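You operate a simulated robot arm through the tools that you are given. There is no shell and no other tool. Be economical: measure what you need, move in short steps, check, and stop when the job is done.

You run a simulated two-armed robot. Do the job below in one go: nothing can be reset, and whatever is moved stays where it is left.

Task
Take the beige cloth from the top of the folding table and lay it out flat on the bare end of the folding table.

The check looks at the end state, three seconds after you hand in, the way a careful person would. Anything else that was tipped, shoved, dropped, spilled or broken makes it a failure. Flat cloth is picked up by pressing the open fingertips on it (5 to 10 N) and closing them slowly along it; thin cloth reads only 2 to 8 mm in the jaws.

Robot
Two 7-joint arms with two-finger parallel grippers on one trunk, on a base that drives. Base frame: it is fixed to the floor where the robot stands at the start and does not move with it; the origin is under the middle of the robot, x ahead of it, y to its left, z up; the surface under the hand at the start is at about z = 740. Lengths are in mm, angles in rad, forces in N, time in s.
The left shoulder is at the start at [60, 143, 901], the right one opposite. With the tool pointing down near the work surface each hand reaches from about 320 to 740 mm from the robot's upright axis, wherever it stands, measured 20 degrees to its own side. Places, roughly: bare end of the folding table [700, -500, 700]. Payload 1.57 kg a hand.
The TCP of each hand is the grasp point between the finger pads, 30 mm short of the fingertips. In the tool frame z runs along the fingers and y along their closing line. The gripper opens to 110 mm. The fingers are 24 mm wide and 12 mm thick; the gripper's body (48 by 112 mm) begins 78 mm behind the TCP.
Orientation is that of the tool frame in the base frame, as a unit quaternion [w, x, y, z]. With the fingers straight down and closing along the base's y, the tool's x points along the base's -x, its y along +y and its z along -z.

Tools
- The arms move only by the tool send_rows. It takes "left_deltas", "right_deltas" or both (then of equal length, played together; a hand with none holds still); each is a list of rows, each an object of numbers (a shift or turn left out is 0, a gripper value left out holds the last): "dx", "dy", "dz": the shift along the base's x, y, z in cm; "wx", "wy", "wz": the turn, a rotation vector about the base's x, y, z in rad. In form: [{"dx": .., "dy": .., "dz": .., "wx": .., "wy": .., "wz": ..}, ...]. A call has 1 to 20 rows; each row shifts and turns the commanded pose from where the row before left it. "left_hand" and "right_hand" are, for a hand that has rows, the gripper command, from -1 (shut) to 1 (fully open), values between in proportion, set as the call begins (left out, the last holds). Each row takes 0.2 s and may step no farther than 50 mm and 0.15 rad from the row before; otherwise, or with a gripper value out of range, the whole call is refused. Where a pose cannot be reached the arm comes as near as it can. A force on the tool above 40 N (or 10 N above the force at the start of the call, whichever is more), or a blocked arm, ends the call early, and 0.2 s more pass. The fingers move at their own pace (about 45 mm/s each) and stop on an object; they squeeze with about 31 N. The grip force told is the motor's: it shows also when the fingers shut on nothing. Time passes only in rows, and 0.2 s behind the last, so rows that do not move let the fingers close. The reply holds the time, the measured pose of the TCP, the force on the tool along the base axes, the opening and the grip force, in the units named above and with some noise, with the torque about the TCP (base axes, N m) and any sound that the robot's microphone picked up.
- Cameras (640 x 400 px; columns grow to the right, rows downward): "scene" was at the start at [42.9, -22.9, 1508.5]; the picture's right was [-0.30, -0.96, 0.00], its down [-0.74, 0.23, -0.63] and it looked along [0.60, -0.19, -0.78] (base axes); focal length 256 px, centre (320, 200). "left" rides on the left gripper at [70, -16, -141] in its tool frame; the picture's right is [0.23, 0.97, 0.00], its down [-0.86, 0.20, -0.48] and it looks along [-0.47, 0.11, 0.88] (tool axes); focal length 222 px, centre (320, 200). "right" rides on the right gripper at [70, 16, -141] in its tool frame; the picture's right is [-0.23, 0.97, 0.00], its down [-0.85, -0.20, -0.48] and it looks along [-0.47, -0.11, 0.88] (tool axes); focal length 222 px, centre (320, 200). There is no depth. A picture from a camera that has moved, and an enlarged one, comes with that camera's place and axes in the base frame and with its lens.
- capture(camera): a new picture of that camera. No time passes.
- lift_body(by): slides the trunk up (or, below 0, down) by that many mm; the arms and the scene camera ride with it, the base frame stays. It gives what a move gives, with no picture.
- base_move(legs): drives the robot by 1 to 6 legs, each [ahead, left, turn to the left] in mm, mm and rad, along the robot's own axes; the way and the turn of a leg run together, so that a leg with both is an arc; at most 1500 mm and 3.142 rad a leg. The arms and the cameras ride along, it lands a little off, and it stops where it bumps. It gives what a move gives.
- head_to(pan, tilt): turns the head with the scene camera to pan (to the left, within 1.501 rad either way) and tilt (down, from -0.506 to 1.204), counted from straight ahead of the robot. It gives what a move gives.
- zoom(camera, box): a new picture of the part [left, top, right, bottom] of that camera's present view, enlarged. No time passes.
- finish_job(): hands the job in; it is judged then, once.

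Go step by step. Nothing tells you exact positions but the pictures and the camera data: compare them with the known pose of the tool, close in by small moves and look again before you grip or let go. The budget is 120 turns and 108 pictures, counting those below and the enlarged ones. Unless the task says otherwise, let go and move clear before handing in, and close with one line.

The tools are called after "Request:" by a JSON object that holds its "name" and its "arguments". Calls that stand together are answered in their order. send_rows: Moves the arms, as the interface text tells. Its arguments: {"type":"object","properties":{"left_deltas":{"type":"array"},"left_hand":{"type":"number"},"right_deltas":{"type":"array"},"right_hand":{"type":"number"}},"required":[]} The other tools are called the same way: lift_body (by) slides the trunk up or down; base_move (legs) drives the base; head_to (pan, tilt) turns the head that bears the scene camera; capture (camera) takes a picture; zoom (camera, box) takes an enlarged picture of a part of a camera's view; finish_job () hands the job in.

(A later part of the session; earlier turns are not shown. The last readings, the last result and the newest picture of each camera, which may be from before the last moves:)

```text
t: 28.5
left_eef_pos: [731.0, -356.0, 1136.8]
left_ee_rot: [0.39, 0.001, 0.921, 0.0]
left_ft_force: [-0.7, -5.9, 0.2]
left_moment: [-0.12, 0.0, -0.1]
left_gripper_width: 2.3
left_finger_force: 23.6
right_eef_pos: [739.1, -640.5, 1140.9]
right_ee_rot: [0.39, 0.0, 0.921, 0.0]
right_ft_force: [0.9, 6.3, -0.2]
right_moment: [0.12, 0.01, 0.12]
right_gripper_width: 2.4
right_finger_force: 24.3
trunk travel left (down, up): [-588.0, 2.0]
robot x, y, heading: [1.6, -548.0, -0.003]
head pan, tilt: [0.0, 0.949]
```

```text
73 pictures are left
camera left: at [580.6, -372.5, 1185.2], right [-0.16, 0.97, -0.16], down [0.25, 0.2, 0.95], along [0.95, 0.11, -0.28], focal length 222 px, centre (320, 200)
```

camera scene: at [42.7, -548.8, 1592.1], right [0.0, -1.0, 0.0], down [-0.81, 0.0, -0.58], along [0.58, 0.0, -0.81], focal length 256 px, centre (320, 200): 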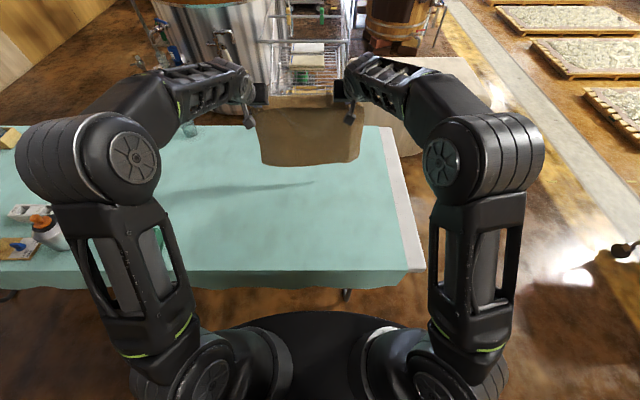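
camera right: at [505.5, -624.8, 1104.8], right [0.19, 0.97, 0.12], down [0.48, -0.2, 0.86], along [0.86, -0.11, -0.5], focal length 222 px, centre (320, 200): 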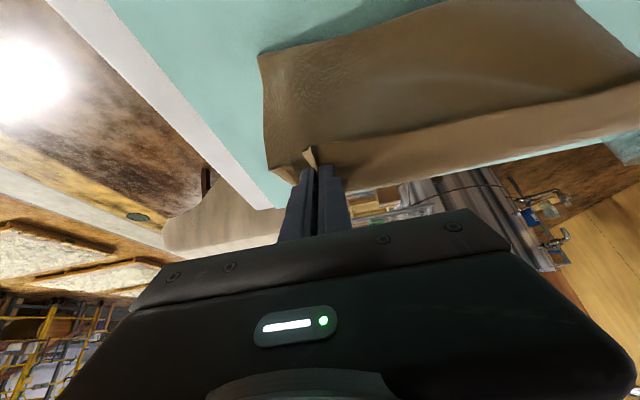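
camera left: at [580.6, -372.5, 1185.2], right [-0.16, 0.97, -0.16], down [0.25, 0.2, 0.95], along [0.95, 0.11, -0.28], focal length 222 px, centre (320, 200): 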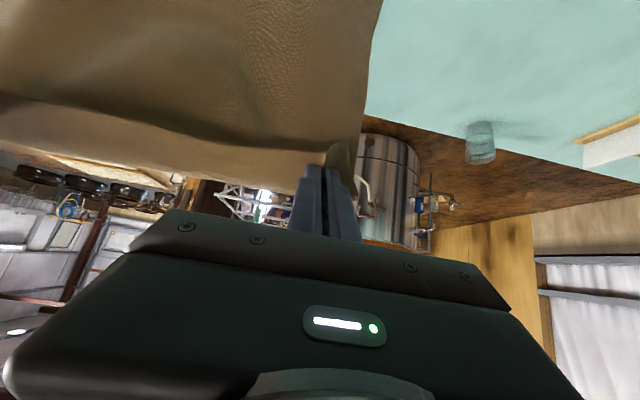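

The cloth hangs just clear again with the lower edge leaning forward near x 810. I now lower nearly straight down so that the bottom portion goes down forward.

Request:
{"name": "send_rows", "arguments": {"left_deltas": [{"dz": -1.5}, {"dz": -1.5}, {"dz": -1.5}, {"dz": -1.5}, {"dz": -1.5}, {"dz": -1.5, "dx": -0.4}, {"dz": -1.5, "dx": -0.6}, {"dz": -1.5, "dx": -0.8}, {}], "right_deltas": [{"dz": -1.5}, {"dz": -1.5}, {"dz": -1.5}, {"dz": -1.5}, {"dz": -1.5}, {"dz": -1.5, "dx": -0.4}, {"dz": -1.5, "dx": -0.6}, {"dz": -1.5, "dx": -0.8}, {}]}}

Request:
{"name": "zoom", "arguments": {"camera": "scene", "box": [220, 100, 400, 212]}}

Request:
{"name": "capture", "arguments": {"camera": "right"}}

```text
t: 30.5
left_eef_pos: [713.8, -356.8, 1017.5]
left_ee_rot: [0.39, 0.0, 0.921, 0.0]
left_ft_force: [0.0, -5.0, -0.5]
left_moment: [-0.07, -0.01, -0.12]
left_gripper_width: 2.4
left_finger_force: 23.4
right_eef_pos: [722.1, -640.0, 1021.2]
right_ee_rot: [0.39, 0.001, 0.921, 0.0]
right_ft_force: [-0.1, 3.5, -0.9]
right_moment: [0.11, 0.0, 0.09]
right_gripper_width: 2.2
right_finger_force: 23.7
trunk travel left (down, up): [-588.0, 2.0]
robot x, y, heading: [1.0, -548.8, -0.004]
head pan, tilt: [0.0, 0.949]
```

```text
3.56 times, centred on (310, 156) of scene
camera zoom: at [42.5, -548.9, 1592.1], right [0.0, -1.0, 0.0], down [-0.81, 0.0, -0.58], along [0.58, 0.0, -0.81], focal length 910 px, centre (356, 356)
```

zoom: 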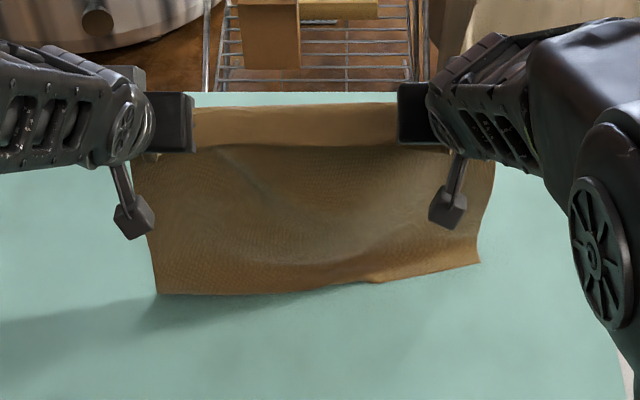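

```text
71 pictures are left
camera right: at [569.5, -624.7, 1071.1], right [0.16, 0.97, 0.16], down [0.25, -0.2, 0.95], along [0.95, -0.11, -0.28], focal length 222 px, centre (320, 200)
```

right: 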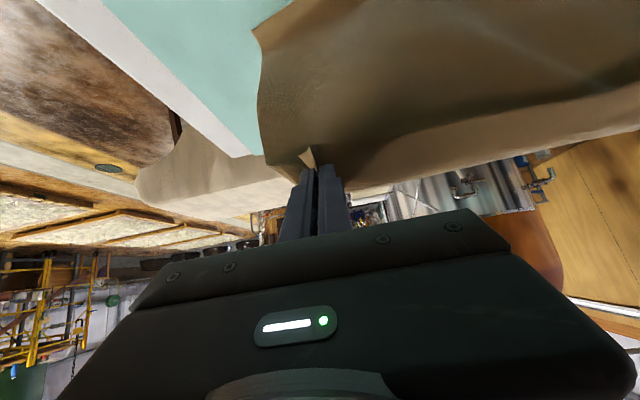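

The stiff cloth hangs in a C with its belly forward and the bottom edge on the robot's side, so it will lie down naturally if the hands go forward instead. I lift clear, bring the hands back near the table's near side, and will lay it away from me.

Request:
{"name": "send_rows", "arguments": {"left_deltas": [{"dz": 2}, {"dz": 2}, {"dz": 2}, {"dz": 2}, {"dz": 2}, {"dz": 2.2}, {"dx": -2.9, "wy": 0.035}, {"dx": -2.9, "wy": 0.035}, {"dx": -2.9, "wy": 0.035}, {"dx": -2.9, "wy": 0.035}, {"dx": -2.9, "wy": 0.035}, {"dx": -2.9, "wy": 0.035}, {"dx": -2.9, "wy": 0.035}, {"dx": -2.9, "wy": 0.035}, {"dx": -2.9, "wy": 0.035}, {}, {}, {}, {}], "right_deltas": [{"dz": 2}, {"dz": 2}, {"dz": 2}, {"dz": 2}, {"dz": 2}, {"dz": 2}, {"dx": -2.9, "wy": 0.035}, {"dx": -2.9, "wy": 0.035}, {"dx": -2.9, "wy": 0.035}, {"dx": -2.9, "wy": 0.035}, {"dx": -2.9, "wy": 0.035}, {"dx": -2.9, "wy": 0.035}, {"dx": -2.9, "wy": 0.035}, {"dx": -2.9, "wy": 0.035}, {"dx": -2.9, "wy": 0.035}, {}, {}, {}, {}]}}

Request:
{"name": "capture", "arguments": {"camera": "scene"}}

Request:
{"name": "capture", "arguments": {"camera": "right"}}

```text
t: 34.5
left_eef_pos: [450.4, -357.5, 1139.8]
left_ee_rot: [0.241, 0.001, 0.971, 0.0]
left_ft_force: [-0.1, -6.3, 0.2]
left_moment: [-0.18, -0.01, -0.12]
left_gripper_width: 2.4
left_finger_force: 23.7
right_eef_pos: [459.0, -642.8, 1141.4]
right_ee_rot: [0.239, 0.001, 0.971, 0.0]
right_ft_force: [-0.1, 7.0, -0.3]
right_moment: [0.16, -0.01, 0.11]
right_gripper_width: 2.1
right_finger_force: 24.0
trunk travel left (down, up): [-588.0, 2.0]
robot x, y, heading: [1.2, -546.9, -0.002]
head pan, tilt: [0.0, 0.949]
```

```text
70 pictures are left
camera scene: at [42.1, -548.8, 1592.1], right [0.0, -1.0, 0.0], down [-0.81, 0.0, -0.58], along [0.58, 0.0, -0.81], focal length 256 px, centre (320, 200)
```

scene: 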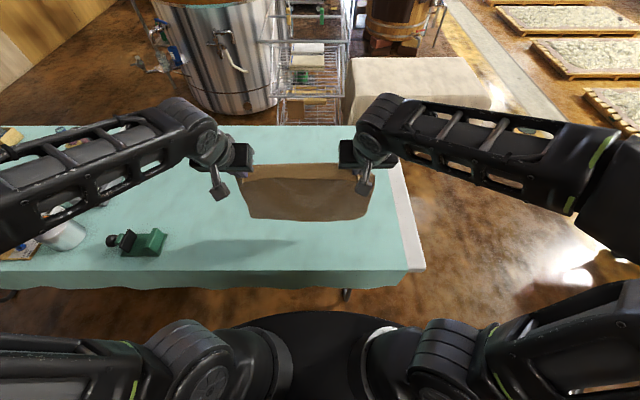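

```text
69 pictures are left
camera right: at [329.5, -627.2, 1235.1], right [0.2, 0.97, 0.11], down [0.53, -0.2, 0.82], along [0.82, -0.11, -0.56], focal length 222 px, centre (320, 200)
```

right: 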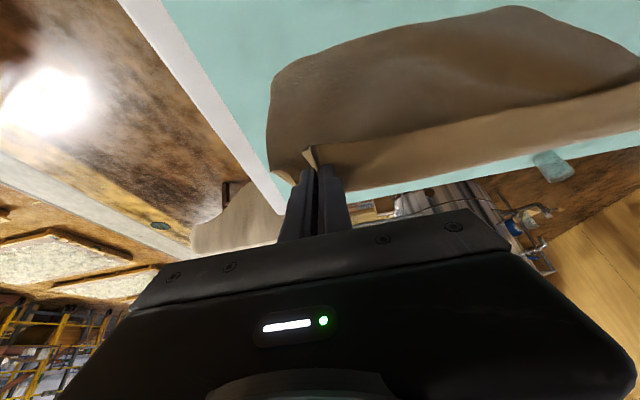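

The cloth hangs in front of the near side, bottom edge around x 520, z 795. I lower it to touch the table.

Request:
{"name": "send_rows", "arguments": {"left_deltas": [{"dz": -1.5}, {"dz": -1.5}, {"dz": -1.5}, {"dz": -1.5}, {"dz": -1.5, "dx": 0.5}, {"dz": -1.5, "dx": 1}, {"dz": -1.5, "dx": 1.5}, {}], "right_deltas": [{"dz": -1.5}, {"dz": -1.5}, {"dz": -1.5}, {"dz": -1.5}, {"dz": -1.5, "dx": 0.5}, {"dz": -1.5, "dx": 1}, {"dz": -1.5, "dx": 1.5}, {}]}}

Request:
{"name": "zoom", "arguments": {"camera": "scene", "box": [200, 140, 420, 277]}}

Request:
{"name": "capture", "arguments": {"camera": "right"}}

```text
t: 36.3
left_eef_pos: [483.1, -357.8, 1036.1]
left_ee_rot: [0.24, 0.001, 0.971, -0.001]
left_ft_force: [0.2, -5.5, -0.9]
left_moment: [-0.13, -0.02, -0.1]
left_gripper_width: 2.4
left_finger_force: 23.7
right_eef_pos: [488.5, -640.9, 1035.6]
right_ee_rot: [0.242, -0.001, 0.97, 0.0]
right_ft_force: [-0.5, 5.2, -1.0]
right_moment: [0.13, 0.02, 0.09]
right_gripper_width: 2.2
right_finger_force: 23.6
trunk travel left (down, up): [-588.0, 2.0]
robot x, y, heading: [-1.7, -548.2, 0.002]
head pan, tilt: [0.0, 0.949]
```

```text
2.91 times, centred on (310, 208) of scene
camera zoom: at [41.3, -548.9, 1592.1], right [0.0, -1.0, 0.0], down [-0.81, 0.0, -0.58], along [0.58, 0.0, -0.81], focal length 745 px, centre (349, 175)
```

zoom: 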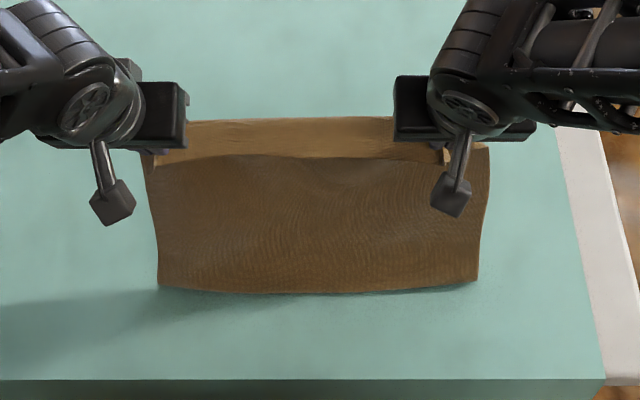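

```text
67 pictures are left
camera right: at [360.1, -626.6, 1130.2], right [0.2, 0.97, 0.11], down [0.53, -0.2, 0.82], along [0.82, -0.11, -0.56], focal length 222 px, centre (320, 200)
```

right: 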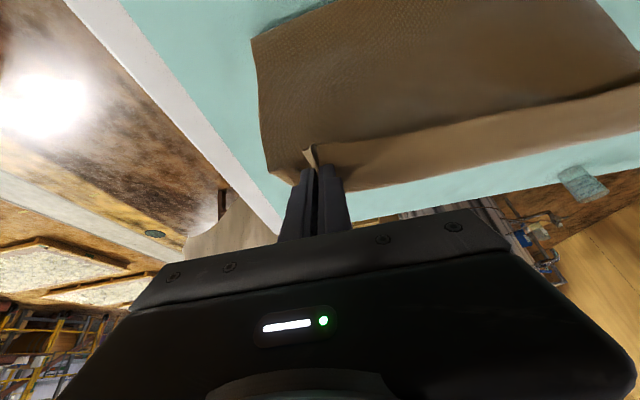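

The bottom edge lies at about x 478 with the cloth bellied forward — just right. I carry the hands forward and down along an arc.

Request:
{"name": "send_rows", "arguments": {"left_deltas": [{"dx": 2.33, "dz": -0.63}, {"dx": 2.33, "dz": -0.63}, {"dx": 2.33, "dz": -0.63}, {"dx": 2.67, "dz": -1.17}, {"dx": 2.67, "dz": -1.17}, {"dx": 2.67, "dz": -1.17}, {}, {}], "right_deltas": [{"dx": 2.33, "dz": -0.63}, {"dx": 2.33, "dz": -0.63}, {"dx": 2.33, "dz": -0.63}, {"dx": 2.67, "dz": -1.17}, {"dx": 2.67, "dz": -1.17}, {"dx": 2.67, "dz": -1.17}, {}, {}]}}

Request:
{"name": "zoom", "arguments": {"camera": "scene", "box": [200, 120, 420, 257]}}

Request:
{"name": "capture", "arguments": {"camera": "right"}}

```text
t: 38.1
left_eef_pos: [633.6, -356.4, 978.9]
left_ee_rot: [0.24, 0.002, 0.971, 0.0]
left_ft_force: [-0.1, -4.6, -0.4]
left_moment: [-0.13, 0.02, -0.1]
left_gripper_width: 2.3
left_finger_force: 23.8
right_eef_pos: [640.6, -639.6, 979.8]
right_ee_rot: [0.24, 0.0, 0.971, 0.0]
right_ft_force: [0.2, 4.6, -0.4]
right_moment: [0.13, 0.03, 0.07]
right_gripper_width: 2.4
right_finger_force: 23.8
trunk travel left (down, up): [-588.0, 2.0]
robot x, y, heading: [-3.4, -549.5, -0.003]
head pan, tilt: [0.0, 0.949]
```

```text
2.91 times, centred on (310, 188) of scene
camera zoom: at [43.2, -548.8, 1592.0], right [0.0, -1.0, 0.0], down [-0.81, 0.0, -0.58], along [0.58, 0.0, -0.81], focal length 745 px, centre (349, 234)
```

zoom: 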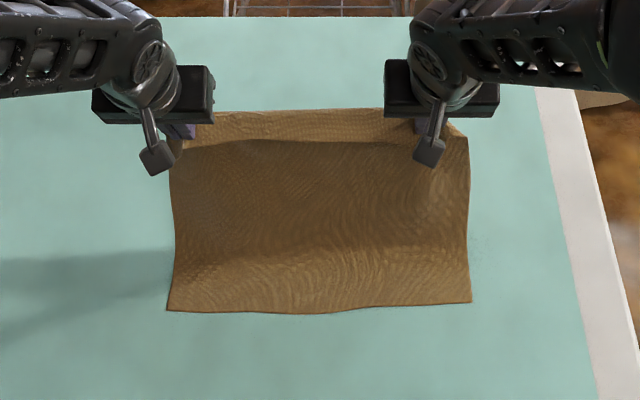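

```text
65 pictures are left
camera right: at [511.6, -624.7, 1074.7], right [0.2, 0.97, 0.11], down [0.53, -0.2, 0.82], along [0.82, -0.11, -0.56], focal length 222 px, centre (320, 200)
```

right: 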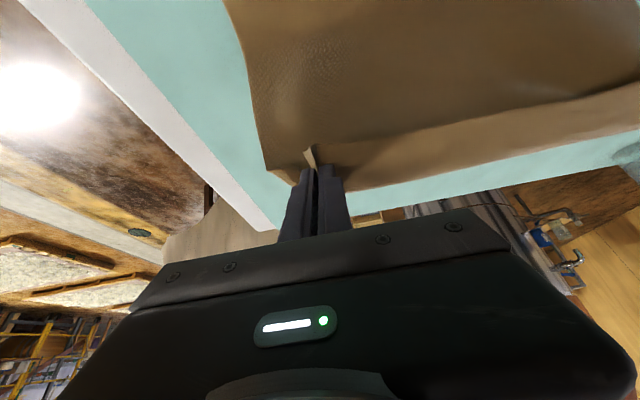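

It's laying out nicely: the near part is flat and its edge is at x≈530. I continue forward and down.

Request:
{"name": "send_rows", "arguments": {"left_deltas": [{"dx": 2.6, "dz": -1.6}, {"dx": 2.6, "dz": -1.6}, {"dx": 2.6, "dz": -1.6, "wy": -0.03}, {"dx": 1.8, "dz": -2.0, "wy": -0.04}, {"dx": 1.8, "dz": -2.0, "wy": -0.04}, {"dx": 1.8, "dz": -2.0, "wy": -0.04}, {}, {}], "right_deltas": [{"dx": 2.6, "dz": -1.6}, {"dx": 2.6, "dz": -1.6}, {"dx": 2.6, "dz": -1.6, "wy": -0.03}, {"dx": 1.8, "dz": -2.0, "wy": -0.04}, {"dx": 1.8, "dz": -2.0, "wy": -0.04}, {"dx": 1.8, "dz": -2.0, "wy": -0.04}, {}, {}]}}

Request:
{"name": "zoom", "arguments": {"camera": "scene", "box": [200, 120, 420, 257]}}

Request:
{"name": "capture", "arguments": {"camera": "right"}}

```text
t: 39.9
left_eef_pos: [764.4, -358.5, 870.4]
left_ee_rot: [0.312, 0.0, 0.95, 0.0]
left_ft_force: [-0.3, -2.8, -0.4]
left_moment: [-0.11, 0.03, -0.11]
left_gripper_width: 2.5
left_finger_force: 23.6
right_eef_pos: [773.0, -641.3, 872.1]
right_ee_rot: [0.312, 0.0, 0.95, 0.0]
right_ft_force: [-1.2, 3.3, -0.3]
right_moment: [0.06, 0.0, 0.05]
right_gripper_width: 2.3
right_finger_force: 23.7
trunk travel left (down, up): [-588.0, 2.0]
robot x, y, heading: [-0.9, -548.6, -0.007]
head pan, tilt: [0.0, 0.949]
```

```text
2.91 times, centred on (310, 188) of scene
camera zoom: at [43.0, -548.8, 1592.0], right [0.0, -1.0, 0.0], down [-0.81, 0.0, -0.58], along [0.58, 0.0, -0.81], focal length 745 px, centre (349, 234)
```

zoom: 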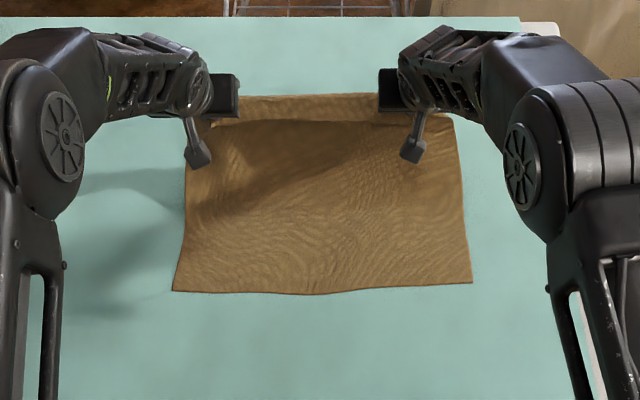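

```text
63 pictures are left
camera right: at [631.5, -625.3, 946.3], right [0.18, 0.97, 0.13], down [0.4, -0.2, 0.89], along [0.9, -0.11, -0.43], focal length 222 px, centre (320, 200)
```

right: 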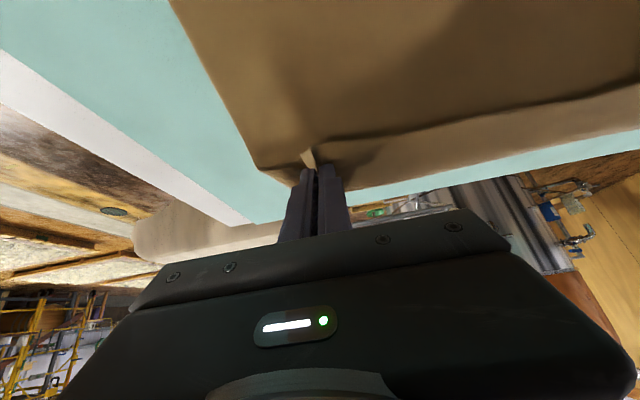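

Only the far strip is still up; the near edge has slid to x≈558. I go further forward and down toward the table.

Request:
{"name": "send_rows", "arguments": {"left_deltas": [{"dx": 1.8, "dz": -1.3}, {"dx": 1.8, "dz": -1.5}, {"dx": 1.6, "dz": -1.8}, {"dx": 1.4, "dz": -1.8}, {}, {}], "right_deltas": [{"dx": 1.8, "dz": -1.3}, {"dx": 1.8, "dz": -1.5}, {"dx": 1.6, "dz": -1.8}, {"dx": 1.4, "dz": -1.8}, {}, {}]}}

Request:
{"name": "zoom", "arguments": {"camera": "scene", "box": [200, 100, 420, 237]}}

Request:
{"name": "capture", "arguments": {"camera": "right"}}

```text
t: 41.3
left_eef_pos: [830.4, -356.5, 810.0]
left_ee_rot: [0.312, 0.001, 0.95, -0.002]
left_ft_force: [-0.7, -6.2, -0.1]
left_moment: [-0.13, 0.01, -0.14]
left_gripper_width: 2.4
left_finger_force: 24.4
right_eef_pos: [828.0, -640.8, 820.7]
right_ee_rot: [0.312, 0.001, 0.95, 0.0]
right_ft_force: [0.2, 6.6, -1.1]
right_moment: [0.17, 0.0, 0.11]
right_gripper_width: 2.0
right_finger_force: 23.8
right hand out of reach, approached as far as the arm can: row 4
trunk travel left (down, up): [-588.0, 2.0]
robot x, y, heading: [0.3, -547.0, -0.002]
head pan, tilt: [0.0, 0.949]
```

```text
2.91 times, centred on (310, 168) of scene
camera zoom: at [42.4, -548.8, 1592.1], right [0.0, -1.0, 0.0], down [-0.81, 0.0, -0.58], along [0.58, 0.0, -0.81], focal length 745 px, centre (349, 292)
```

zoom: 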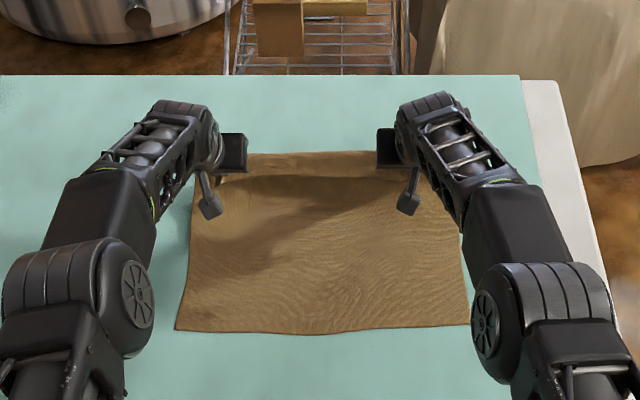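

```text
61 pictures are left
camera right: at [686.7, -626.2, 893.9], right [0.18, 0.97, 0.14], down [0.4, -0.2, 0.89], along [0.9, -0.11, -0.43], focal length 222 px, centre (320, 200)
```

right: 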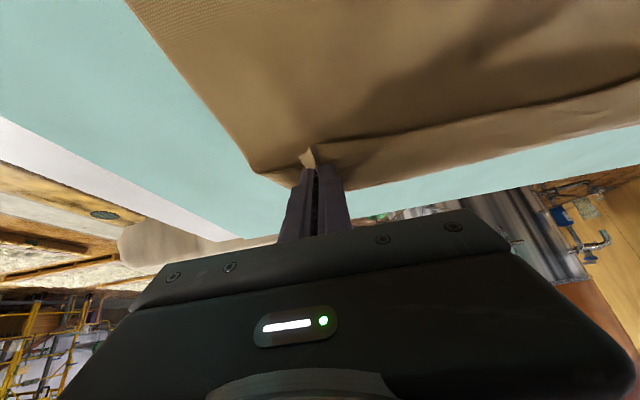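

The right arm is at its reach limit, and the far part still needs about 45 mm more forward. I drive the base forward 45 mm (it stays clear of the table legs) and check.

Request:
{"name": "base_move", "arguments": {"legs": [[45, 0, 0]]}}

Request:
{"name": "zoom", "arguments": {"camera": "scene", "box": [200, 100, 420, 237]}}

Request:
{"name": "capture", "arguments": {"camera": "right"}}

Request:
{"name": "capture", "arguments": {"camera": "left"}}

```text
t: 42.2
left_eef_pos: [878.7, -357.7, 809.0]
left_ee_rot: [0.311, 0.001, 0.95, -0.001]
left_ft_force: [0.2, -6.4, -0.7]
left_moment: [-0.17, 0.04, -0.15]
left_gripper_width: 2.5
left_finger_force: 23.3
right_eef_pos: [875.4, -641.7, 818.9]
right_ee_rot: [0.312, 0.001, 0.95, 0.0]
right_ft_force: [-0.2, 6.6, -0.7]
right_moment: [0.18, 0.01, 0.16]
right_gripper_width: 2.4
right_finger_force: 24.0
trunk travel left (down, up): [-588.0, 2.0]
robot x, y, heading: [47.1, -547.4, -0.006]
head pan, tilt: [0.0, 0.949]
```

```text
2.91 times, centred on (310, 168) of scene
camera zoom: at [90.9, -548.9, 1592.0], right [0.0, -1.0, 0.0], down [-0.81, 0.0, -0.58], along [0.58, 0.0, -0.81], focal length 745 px, centre (349, 292)
```

zoom: 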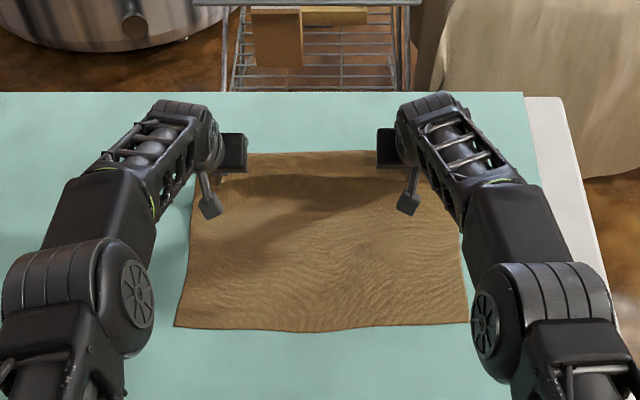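

```text
59 pictures are left
camera right: at [734.1, -626.7, 892.9], right [0.18, 0.97, 0.14], down [0.41, -0.2, 0.89], along [0.9, -0.11, -0.43], focal length 222 px, centre (320, 200)
```

right: 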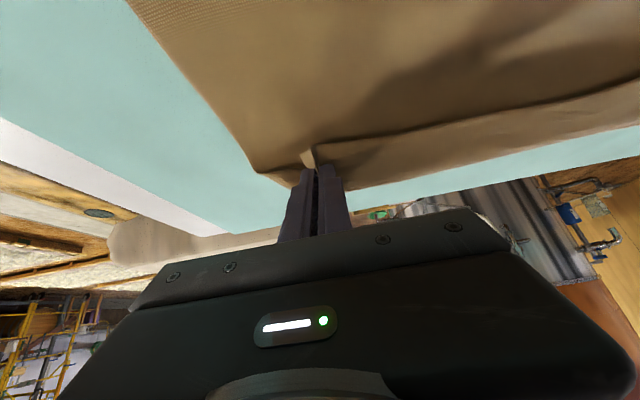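

```text
58 pictures are left
camera left: at [738.0, -373.3, 881.7], right [-0.18, 0.97, -0.14], down [0.41, 0.2, 0.89], along [0.9, 0.11, -0.43], focal length 222 px, centre (320, 200)
```

left: 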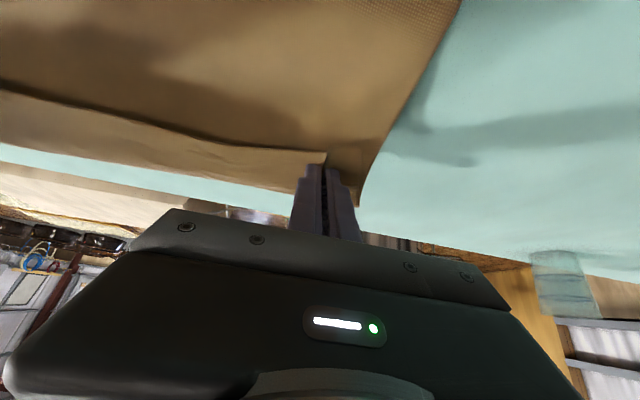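

The near edge moved along with the hands (now x≈632), so the cloth is already taut — it lies farther out than I want and hard to reach for smoothing. I retrace the arc up and back, then will lay it about 110 mm nearer.

Request:
{"name": "send_rows", "arguments": {"left_deltas": [{"dx": -1.6, "dz": 4.0}, {"dx": -1.6, "dz": 3.8}, {"dx": -3, "dz": 3.2}, {"dx": -3, "dz": 3.0, "wy": 0.03}, {"dx": -3.5, "dz": 2.2, "wy": 0.03}, {"dx": -3.5, "dz": 2.0, "wy": 0.03}, {"dx": -3.5, "dz": 1.5, "wy": 0.03}, {"dx": -3.5, "dz": 1.5, "wy": 0.03}, {"dx": -2, "dz": 2.5}, {"dz": 2.5}, {}, {}], "right_deltas": [{"dx": -1.6, "dz": 3.5}, {"dx": -1.6, "dz": 3.3}, {"dx": -3, "dz": 3.2}, {"dx": -3, "dz": 3.0, "wy": 0.03}, {"dx": -3.5, "dz": 2.2, "wy": 0.03}, {"dx": -3.5, "dz": 2.0, "wy": 0.03}, {"dx": -3.5, "dz": 1.5, "wy": 0.03}, {"dx": -3.5, "dz": 1.5, "wy": 0.03}, {"dx": -2, "dz": 2.5}, {"dz": 2.5}, {}, {}]}}

Request:
{"name": "base_move", "arguments": {"legs": [[-45, 0, 0]]}}

Request:
{"name": "capture", "arguments": {"camera": "scene"}}

```text
t: 44.8
left_eef_pos: [625.4, -359.6, 1073.4]
left_ee_rot: [0.241, 0.001, 0.971, -0.001]
left_ft_force: [0.2, -3.1, -0.3]
left_moment: [-0.08, 0.01, -0.04]
left_gripper_width: 2.4
left_finger_force: 23.7
right_eef_pos: [625.3, -641.3, 1073.8]
right_ee_rot: [0.241, 0.0, 0.971, 0.0]
right_ft_force: [0.4, 4.7, -0.3]
right_moment: [0.15, 0.0, 0.03]
right_gripper_width: 2.2
right_finger_force: 23.6
trunk travel left (down, up): [-588.0, 2.0]
robot x, y, heading: [45.0, -550.4, 0.001]
head pan, tilt: [0.0, 0.949]
```

```text
t: 45.7
left_eef_pos: [579.3, -359.6, 1073.0]
left_ee_rot: [0.241, 0.0, 0.971, -0.001]
left_ft_force: [0.1, -3.4, 0.2]
left_moment: [-0.09, -0.03, -0.09]
left_gripper_width: 2.5
left_finger_force: 24.3
right_eef_pos: [577.5, -641.6, 1074.9]
right_ee_rot: [0.241, 0.0, 0.97, 0.0]
right_ft_force: [-0.5, 3.9, 0.8]
right_moment: [0.1, -0.02, 0.07]
right_gripper_width: 2.2
right_finger_force: 23.4
trunk travel left (down, up): [-588.0, 2.0]
robot x, y, heading: [-0.1, -548.0, 0.001]
head pan, tilt: [0.0, 0.949]
```

```text
57 pictures are left
camera scene: at [40.9, -548.8, 1592.2], right [0.0, -1.0, 0.0], down [-0.81, 0.0, -0.58], along [0.58, 0.0, -0.81], focal length 256 px, centre (320, 200)
```

scene: 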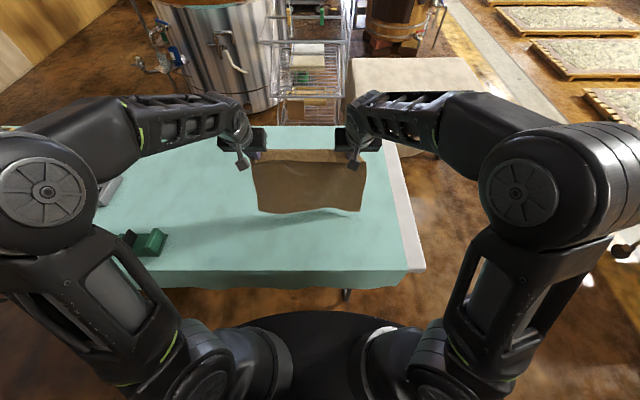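

Bottom edge is just off the table. I move the hands back ~100 mm, touch down, and start the arc again with the true length of about 270 mm.

Request:
{"name": "send_rows", "arguments": {"left_deltas": [{"dz": 2}, {"dz": 2}, {"dx": -2.5}, {"dx": -2.5}, {"dx": -2.5}, {"dx": -2.5}, {}, {}, {"dz": -2}, {"dz": -2}, {"dz": -1.5}, {"dz": -1, "dx": 0.8}, {"dz": -1, "dx": 1.2}, {"dz": -0.5, "dx": 1.8}, {"dz": -0.6, "dx": 2}, {"dz": -0.7, "dx": 2}, {}], "right_deltas": [{"dz": 2}, {"dz": 2}, {"dx": -2.5}, {"dx": -2.5}, {"dx": -2.5}, {"dx": -2.5}, {}, {}, {"dz": -2}, {"dz": -2}, {"dz": -1.5}, {"dz": -1, "dx": 0.8}, {"dz": -1, "dx": 1.2}, {"dz": -0.5, "dx": 1.8}, {"dz": -0.6, "dx": 2}, {"dz": -0.7, "dx": 2}, {}]}}

Request:
{"name": "zoom", "arguments": {"camera": "scene", "box": [200, 120, 420, 257]}}

```text
t: 49.3
left_eef_pos: [556.6, -359.8, 1021.1]
left_ee_rot: [0.241, 0.001, 0.971, -0.002]
left_ft_force: [0.6, -3.5, 0.2]
left_moment: [-0.07, 0.02, -0.09]
left_gripper_width: 2.2
left_finger_force: 23.8
right_eef_pos: [557.9, -642.1, 1018.4]
right_ee_rot: [0.241, 0.0, 0.971, 0.0]
right_ft_force: [-0.5, 2.9, 0.3]
right_moment: [0.12, -0.02, 0.07]
right_gripper_width: 2.1
right_finger_force: 23.6
trunk travel left (down, up): [-588.0, 2.0]
robot x, y, heading: [2.3, -549.4, -0.003]
head pan, tilt: [0.0, 0.949]
```

```text
2.91 times, centred on (310, 188) of scene
camera zoom: at [42.8, -549.0, 1592.1], right [0.0, -1.0, 0.0], down [-0.81, 0.0, -0.58], along [0.58, 0.0, -0.81], focal length 745 px, centre (349, 234)
```

zoom: 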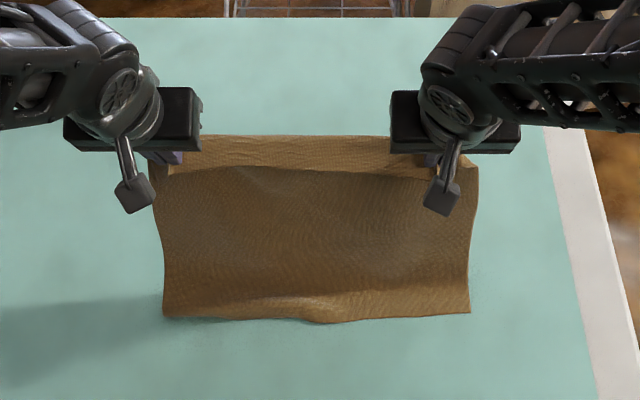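

The near edge sits at x≈516 and starts to lie flat. I continue the arc.

Request:
{"name": "send_rows", "arguments": {"left_deltas": [{"dx": 2.3, "dz": -0.9}, {"dx": 2.3, "dz": -0.9}, {"dx": 2.3, "dz": -1.0}, {"dx": 2.2, "dz": -1.6}, {"dx": 2.2, "dz": -1.7}, {"dx": 2.1, "dz": -1.7}, {"dx": 1.7, "dz": -2.1}, {"dx": 1.7, "dz": -2.2}, {"dx": 1.6, "dz": -2.2}, {}], "right_deltas": [{"dx": 2.3, "dz": -0.9}, {"dx": 2.3, "dz": -0.9}, {"dx": 2.3, "dz": -1.0}, {"dx": 2.2, "dz": -1.6}, {"dx": 2.2, "dz": -1.7}, {"dx": 2.1, "dz": -1.7}, {"dx": 1.7, "dz": -2.1}, {"dx": 1.7, "dz": -2.2}, {"dx": 1.6, "dz": -2.2}, {}]}}

Request:
{"name": "zoom", "arguments": {"camera": "scene", "box": [200, 110, 420, 247]}}

Request:
{"name": "capture", "arguments": {"camera": "left"}}

```text
t: 51.5
left_eef_pos: [742.1, -358.1, 880.3]
left_ee_rot: [0.241, 0.0, 0.971, -0.001]
left_ft_force: [0.7, -4.8, -0.1]
left_moment: [-0.1, 0.02, -0.09]
left_gripper_width: 2.4
left_finger_force: 24.3
right_eef_pos: [739.5, -642.2, 877.7]
right_ee_rot: [0.24, 0.0, 0.971, 0.001]
right_ft_force: [0.3, 4.3, -0.3]
right_moment: [0.11, 0.0, 0.05]
right_gripper_width: 2.3
right_finger_force: 24.1
trunk travel left (down, up): [-588.0, 2.0]
robot x, y, heading: [1.8, -549.1, 0.001]
head pan, tilt: [0.0, 0.949]
```

```text
2.91 times, centred on (310, 178) of scene
camera zoom: at [42.9, -548.8, 1592.1], right [0.0, -1.0, 0.0], down [-0.81, 0.0, -0.58], along [0.58, 0.0, -0.81], focal length 745 px, centre (349, 262)
```

zoom: 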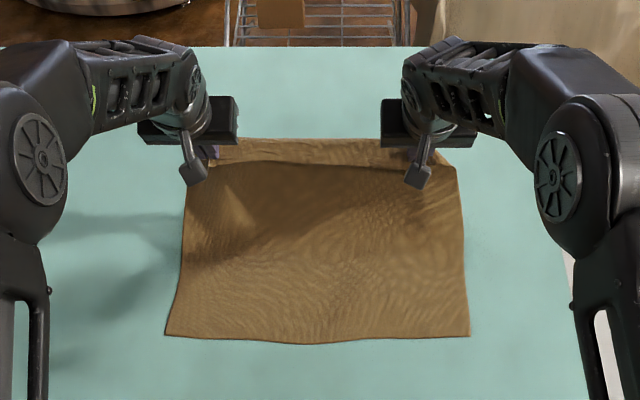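

```text
54 pictures are left
camera left: at [615.5, -374.9, 973.3], right [-0.2, 0.97, -0.11], down [0.53, 0.2, 0.82], along [0.82, 0.11, -0.56], focal length 222 px, centre (320, 200)
```

left: 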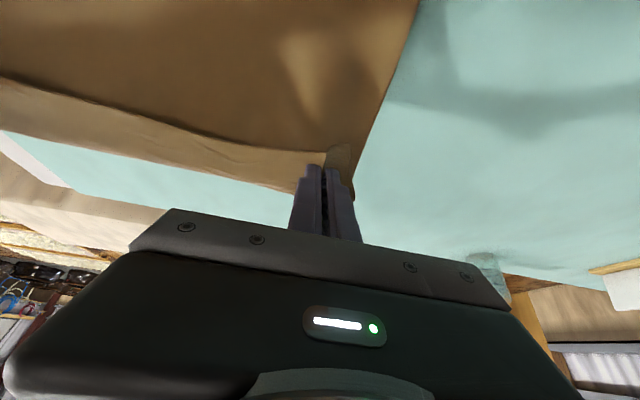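

Near edge at x≈526, nearly taut. Now the last part of the arc, down to just above the table.

Request:
{"name": "send_rows", "arguments": {"left_deltas": [{"dx": 1.0, "dz": -2.1}, {"dx": 1.0, "dz": -2.1}, {"dx": 0.7, "dz": -2.1}, {"dx": 0.5, "dz": -2.0}, {"dx": 0.3, "dz": -1.3}, {}, {}], "right_deltas": [{"dx": 1.0, "dz": -2.1}, {"dx": 1.0, "dz": -2.1}, {"dx": 0.7, "dz": -2.1}, {"dx": 0.5, "dz": -1.9}, {"dx": 0.3, "dz": -1.2}, {}, {}]}}

Request:
{"name": "zoom", "arguments": {"camera": "scene", "box": [200, 110, 420, 247]}}

Request:
{"name": "capture", "arguments": {"camera": "left"}}

Request:
{"name": "capture", "arguments": {"camera": "right"}}

```text
t: 53.1
left_eef_pos: [776.9, -359.8, 780.3]
left_ee_rot: [0.241, 0.0, 0.971, -0.001]
left_ft_force: [-0.1, -3.6, 0.0]
left_moment: [-0.1, 0.04, -0.09]
left_gripper_width: 2.6
left_finger_force: 24.0
right_eef_pos: [777.2, -641.6, 783.5]
right_ee_rot: [0.24, 0.001, 0.971, -0.001]
right_ft_force: [0.3, 3.7, -0.6]
right_moment: [0.09, 0.02, 0.06]
right_gripper_width: 2.2
right_finger_force: 23.9
trunk travel left (down, up): [-588.0, 2.0]
robot x, y, heading: [1.8, -548.6, -0.005]
head pan, tilt: [0.0, 0.949]
```

```text
2.91 times, centred on (310, 178) of scene
camera zoom: at [43.9, -548.8, 1592.1], right [0.0, -1.0, 0.0], down [-0.81, 0.0, -0.58], along [0.58, 0.0, -0.81], focal length 745 px, centre (349, 262)
```

zoom: 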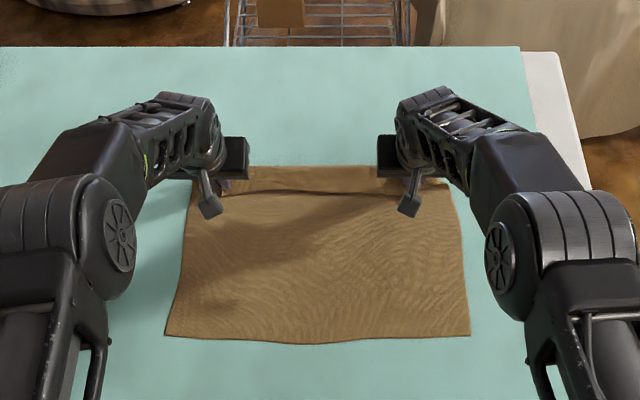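

```text
52 pictures are left
camera left: at [650.0, -375.4, 873.0], right [-0.2, 0.97, -0.11], down [0.53, 0.2, 0.82], along [0.82, 0.11, -0.56], focal length 222 px, centre (320, 200)
```

left: 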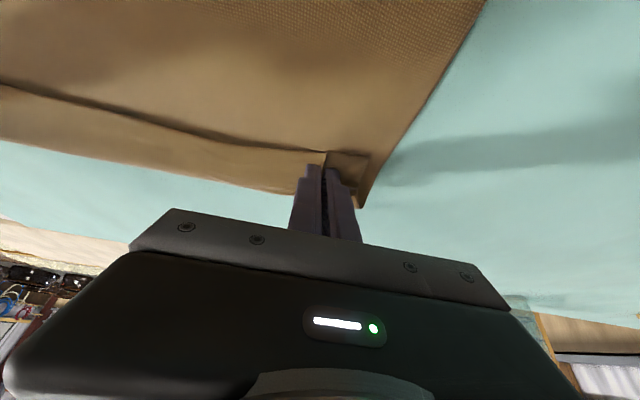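

```text
51 pictures are left
camera right: at [648.1, -626.5, 878.2], right [0.2, 0.97, 0.11], down [0.53, -0.2, 0.82], along [0.82, -0.11, -0.56], focal length 222 px, centre (320, 200)
```

right: 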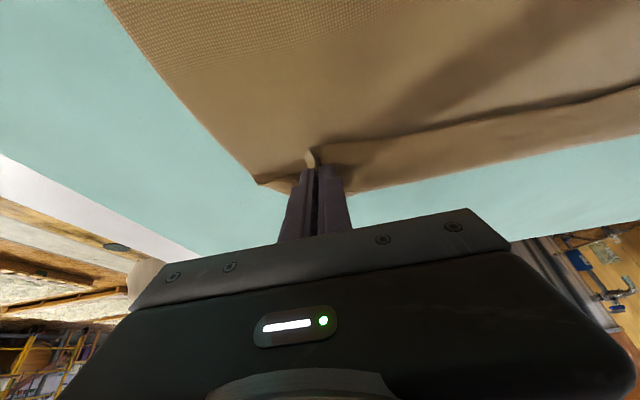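

The cloth lies almost flat from x≈527, with the far strip leaning forward to x≈835. I lower the tips to the table to let the fold out.

Request:
{"name": "send_rows", "arguments": {"left_deltas": [{"dx": 0.3, "dz": -0.5}, {"dx": 0.2, "dz": -0.4}, {}], "right_deltas": [{"dx": 0.3, "dz": -0.6}, {"dx": 0.2, "dz": -0.6}, {}]}}

```text
t: 53.9
left_eef_pos: [781.4, -358.1, 774.8]
left_ee_rot: [0.242, 0.0, 0.97, -0.001]
left_ft_force: [-2.0, -4.9, 7.8]
left_moment: [-0.12, 0.08, -0.08]
left_gripper_width: 2.2
left_finger_force: 24.0
right_eef_pos: [780.7, -640.8, 775.4]
right_ee_rot: [0.242, 0.001, 0.97, 0.0]
right_ft_force: [-1.4, 3.6, 11.3]
right_moment: [0.11, 0.06, 0.05]
right_gripper_width: 2.0
right_finger_force: 23.2
trunk travel left (down, up): [-588.0, 2.0]
robot x, y, heading: [-4.5, -548.3, -0.006]
head pan, tilt: [0.0, 0.949]
```

Both tips now rest on the table with 8–11 N. I open the fingers in steps while pressing lightly, so the gathers spread out again.

Request:
{"name": "send_rows", "arguments": {"left_deltas": [{}, {}], "right_deltas": [{}, {}], "left_hand": -0.75, "right_hand": -0.75}}

Request:
{"name": "send_rows", "arguments": {"left_deltas": [{}, {}], "right_deltas": [{}, {}], "left_hand": -0.4, "right_hand": -0.4}}

Request:
{"name": "send_rows", "arguments": {"left_deltas": [{}, {}], "right_deltas": [{}, {}], "left_hand": -0.05, "right_hand": -0.05}}

Request:
{"name": "capture", "arguments": {"camera": "left"}}

Request:
{"name": "capture", "arguments": {"camera": "right"}}

Request:
{"name": "zoom", "arguments": {"camera": "scene", "box": [200, 110, 420, 247]}}

```text
t: 54.5
left_eef_pos: [781.0, -357.5, 773.8]
left_ee_rot: [0.242, 0.0, 0.97, 0.0]
left_ft_force: [0.3, 1.9, 8.1]
left_moment: [0.04, -0.03, -0.02]
left_gripper_width: 11.6
left_finger_force: 0.0
right_eef_pos: [781.3, -642.4, 774.6]
right_ee_rot: [0.242, 0.0, 0.97, 0.001]
right_ft_force: [0.4, 3.8, 12.6]
right_moment: [0.03, -0.05, 0.04]
right_gripper_width: 9.7
right_finger_force: 0.0
trunk travel left (down, up): [-588.0, 2.0]
robot x, y, heading: [-1.7, -549.5, -0.001]
head pan, tilt: [0.0, 0.949]
```

```text
t: 55.1
left_eef_pos: [780.7, -358.7, 774.5]
left_ee_rot: [0.243, 0.0, 0.97, -0.001]
left_ft_force: [0.7, -1.5, 9.6]
left_moment: [-0.03, -0.06, 0.01]
left_gripper_width: 28.3
left_finger_force: 0.1
right_eef_pos: [781.6, -640.2, 775.0]
right_ee_rot: [0.242, -0.001, 0.97, 0.001]
right_ft_force: [1.3, 5.4, 14.6]
right_moment: [-0.02, -0.06, 0.03]
right_gripper_width: 26.9
right_finger_force: 0.0
trunk travel left (down, up): [-588.0, 2.0]
robot x, y, heading: [2.4, -547.6, 0.001]
head pan, tilt: [0.0, 0.949]
```

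```text
t: 55.7
left_eef_pos: [779.7, -359.2, 774.4]
left_ee_rot: [0.242, 0.001, 0.97, -0.002]
left_ft_force: [-0.2, -4.8, 11.7]
left_moment: [-0.02, -0.09, -0.03]
left_gripper_width: 45.7
left_finger_force: 0.1
right_eef_pos: [780.7, -641.8, 774.1]
right_ee_rot: [0.243, 0.0, 0.97, 0.001]
right_ft_force: [0.5, 6.9, 14.3]
right_moment: [-0.02, -0.1, 0.03]
right_gripper_width: 44.1
right_finger_force: 0.0
trunk travel left (down, up): [-588.0, 2.0]
robot x, y, heading: [1.1, -546.9, -0.003]
head pan, tilt: [0.0, 0.949]
```

```text
50 pictures are left
camera left: at [652.8, -375.4, 866.8], right [-0.2, 0.97, -0.11], down [0.53, 0.2, 0.82], along [0.82, 0.11, -0.56], focal length 222 px, centre (320, 200)
```

left: 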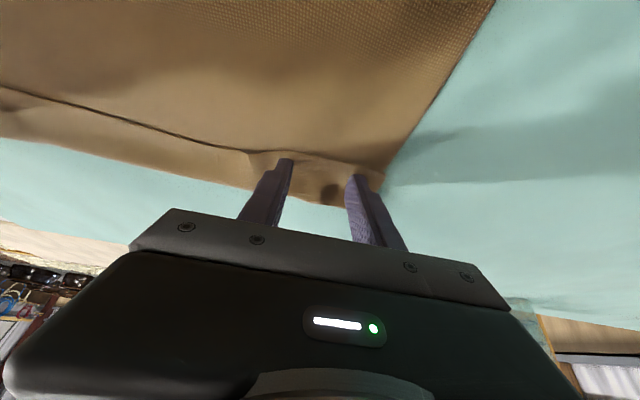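

```text
49 pictures are left
camera right: at [651.4, -626.4, 868.2], right [0.2, 0.97, 0.11], down [0.53, -0.2, 0.82], along [0.82, -0.11, -0.56], focal length 222 px, centre (320, 200)
```

right: 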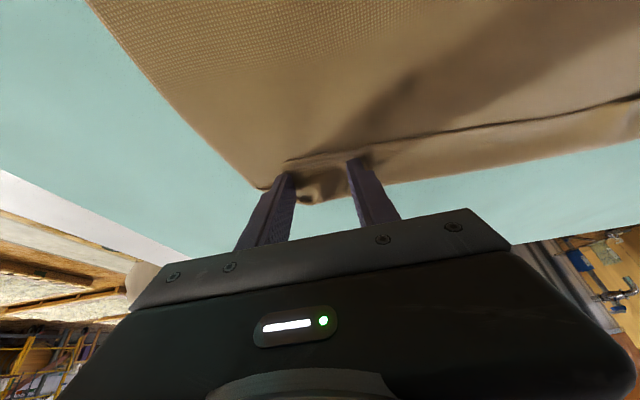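

```text
2.91 times, centred on (310, 178) of scene
camera zoom: at [40.5, -548.6, 1592.3], right [0.0, -1.0, 0.0], down [-0.81, 0.0, -0.58], along [0.58, 0.0, -0.81], focal length 745 px, centre (349, 262)
```

zoom: 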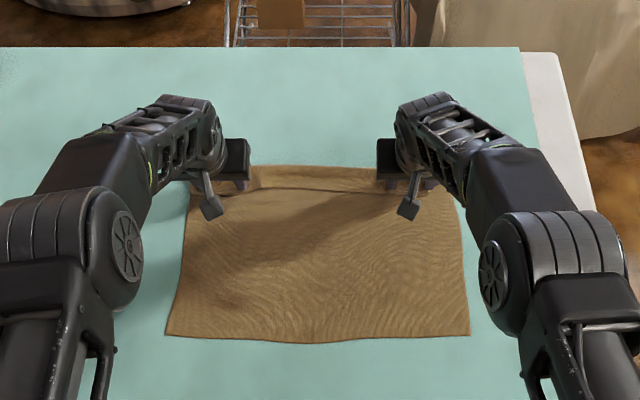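

The gathers have opened under the fingers. I withdraw both hands up and back, and look at the result.

Request:
{"name": "send_rows", "arguments": {"left_deltas": [{"dz": 0.8}, {"dz": 1.5, "dx": -0.5}, {"dz": 2.5, "dx": -1}, {"dz": 3, "dx": -2}, {"dz": 3, "dx": -3}, {"dz": 3, "dx": -3}, {"dz": 3, "dx": -3}, {"dz": 2, "dx": -3, "dy": 2}, {"dx": -3, "dy": 3}, {"dx": -3, "dy": 3}, {}], "right_deltas": [{"dz": 0.8}, {"dz": 1.5, "dx": -0.5}, {"dz": 2.5, "dx": -1}, {"dz": 3, "dx": -2}, {"dz": 3, "dx": -3}, {"dz": 3, "dx": -3}, {"dz": 3, "dx": -3}, {"dz": 2, "dx": -3, "dy": -2}, {"dx": -3, "dy": -3}, {"dx": -3, "dy": -3}, {}]}}

Request:
{"name": "zoom", "arguments": {"camera": "scene", "box": [200, 110, 420, 247]}}

Request:
{"name": "capture", "arguments": {"camera": "right"}}

Request:
{"name": "capture", "arguments": {"camera": "left"}}

```text
t: 58.1
left_eef_pos: [565.2, -278.2, 959.7]
left_ee_rot: [0.239, 0.001, 0.971, -0.001]
left_ft_force: [-0.4, 1.0, 0.3]
left_moment: [-0.01, 0.02, 0.0]
left_gripper_width: 52.3
left_finger_force: 0.0
right_eef_pos: [567.1, -722.1, 960.2]
right_ee_rot: [0.241, -0.001, 0.971, 0.0]
right_ft_force: [0.2, -0.2, -0.4]
right_moment: [0.02, -0.03, -0.02]
right_gripper_width: 52.2
right_finger_force: 0.0
trunk travel left (down, up): [-588.0, 2.0]
robot x, y, heading: [0.4, -548.9, -0.0]
head pan, tilt: [0.0, 0.949]
```

```text
2.91 times, centred on (310, 178) of scene
camera zoom: at [44.8, -548.9, 1592.0], right [0.0, -1.0, 0.0], down [-0.81, 0.0, -0.58], along [0.58, 0.0, -0.81], focal length 745 px, centre (349, 262)
```

zoom: 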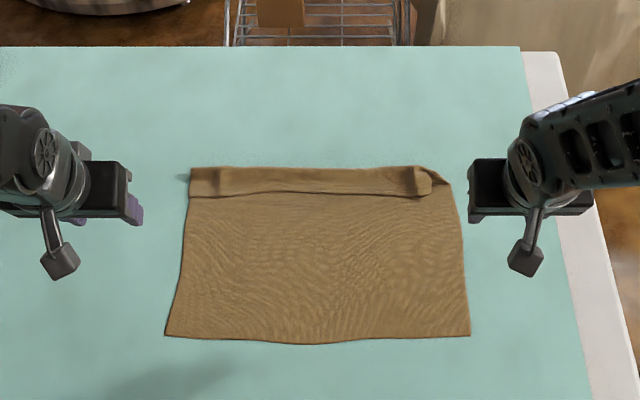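

```text
46 pictures are left
camera right: at [438.0, -706.3, 1055.4], right [0.2, 0.97, 0.11], down [0.53, -0.2, 0.82], along [0.82, -0.11, -0.56], focal length 222 px, centre (320, 200)
```

right: 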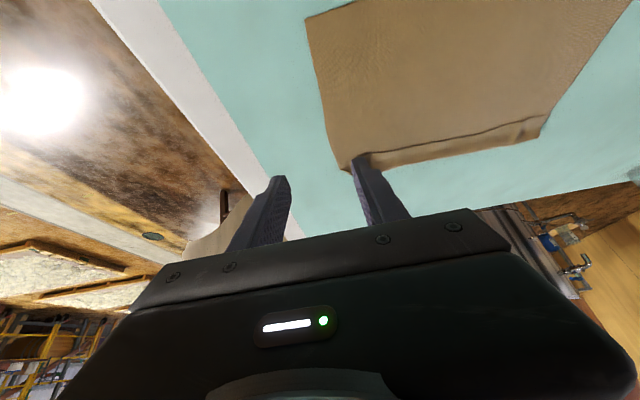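

```text
45 pictures are left
camera left: at [437.7, -293.8, 1053.0], right [-0.2, 0.97, -0.11], down [0.53, 0.2, 0.82], along [0.82, 0.11, -0.56], focal length 222 px, centre (320, 200)
```

left: 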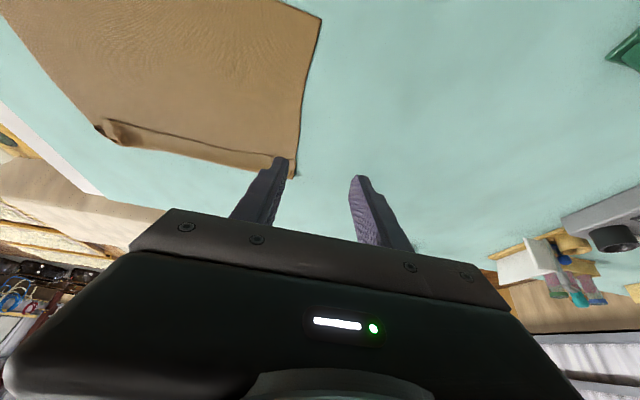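

The far strip (about 40 mm) has folded back over the top, open side toward the robot; the rest is flat. I take a closer look to decide how to flip it.

Request:
{"name": "zoom", "arguments": {"camera": "scene", "box": [255, 155, 365, 200]}}

Request:
{"name": "zoom", "arguments": {"camera": "right", "box": [300, 80, 580, 200]}}

Request:
{"name": "zoom", "arguments": {"camera": "left", "box": [60, 80, 340, 200]}}

```text
5.82 times, centred on (310, 178) of scene
camera zoom: at [44.8, -548.9, 1592.0], right [0.0, -1.0, 0.0], down [-0.81, 0.0, -0.58], along [0.58, 0.0, -0.81], focal length 1489 px, centre (378, 331)
```

zoom: 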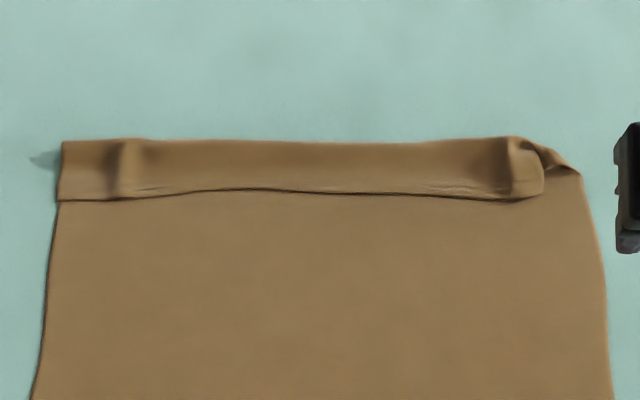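

```text
2.29 times, centred on (440, 140) of right
camera zoom: at [438.0, -706.3, 1055.4], right [0.2, 0.97, 0.11], down [0.53, -0.2, 0.82], along [0.82, -0.11, -0.56], focal length 508 px, centre (46, 337)
```

zoom: 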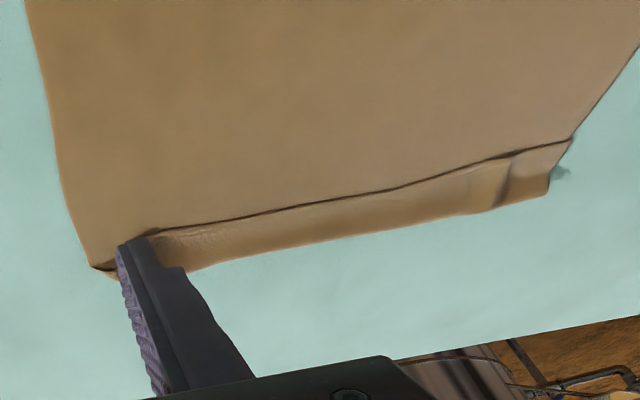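

```text
2.29 times, centred on (200, 140) of left
camera zoom: at [437.7, -293.8, 1053.0], right [-0.2, 0.97, -0.11], down [0.53, 0.2, 0.82], along [0.82, 0.11, -0.56], focal length 508 px, centre (594, 337)
```

zoom: 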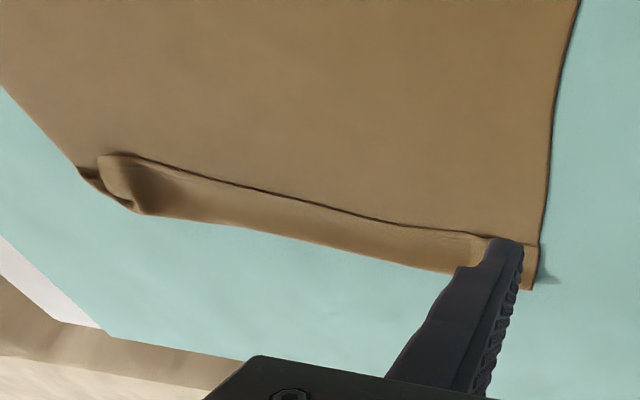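

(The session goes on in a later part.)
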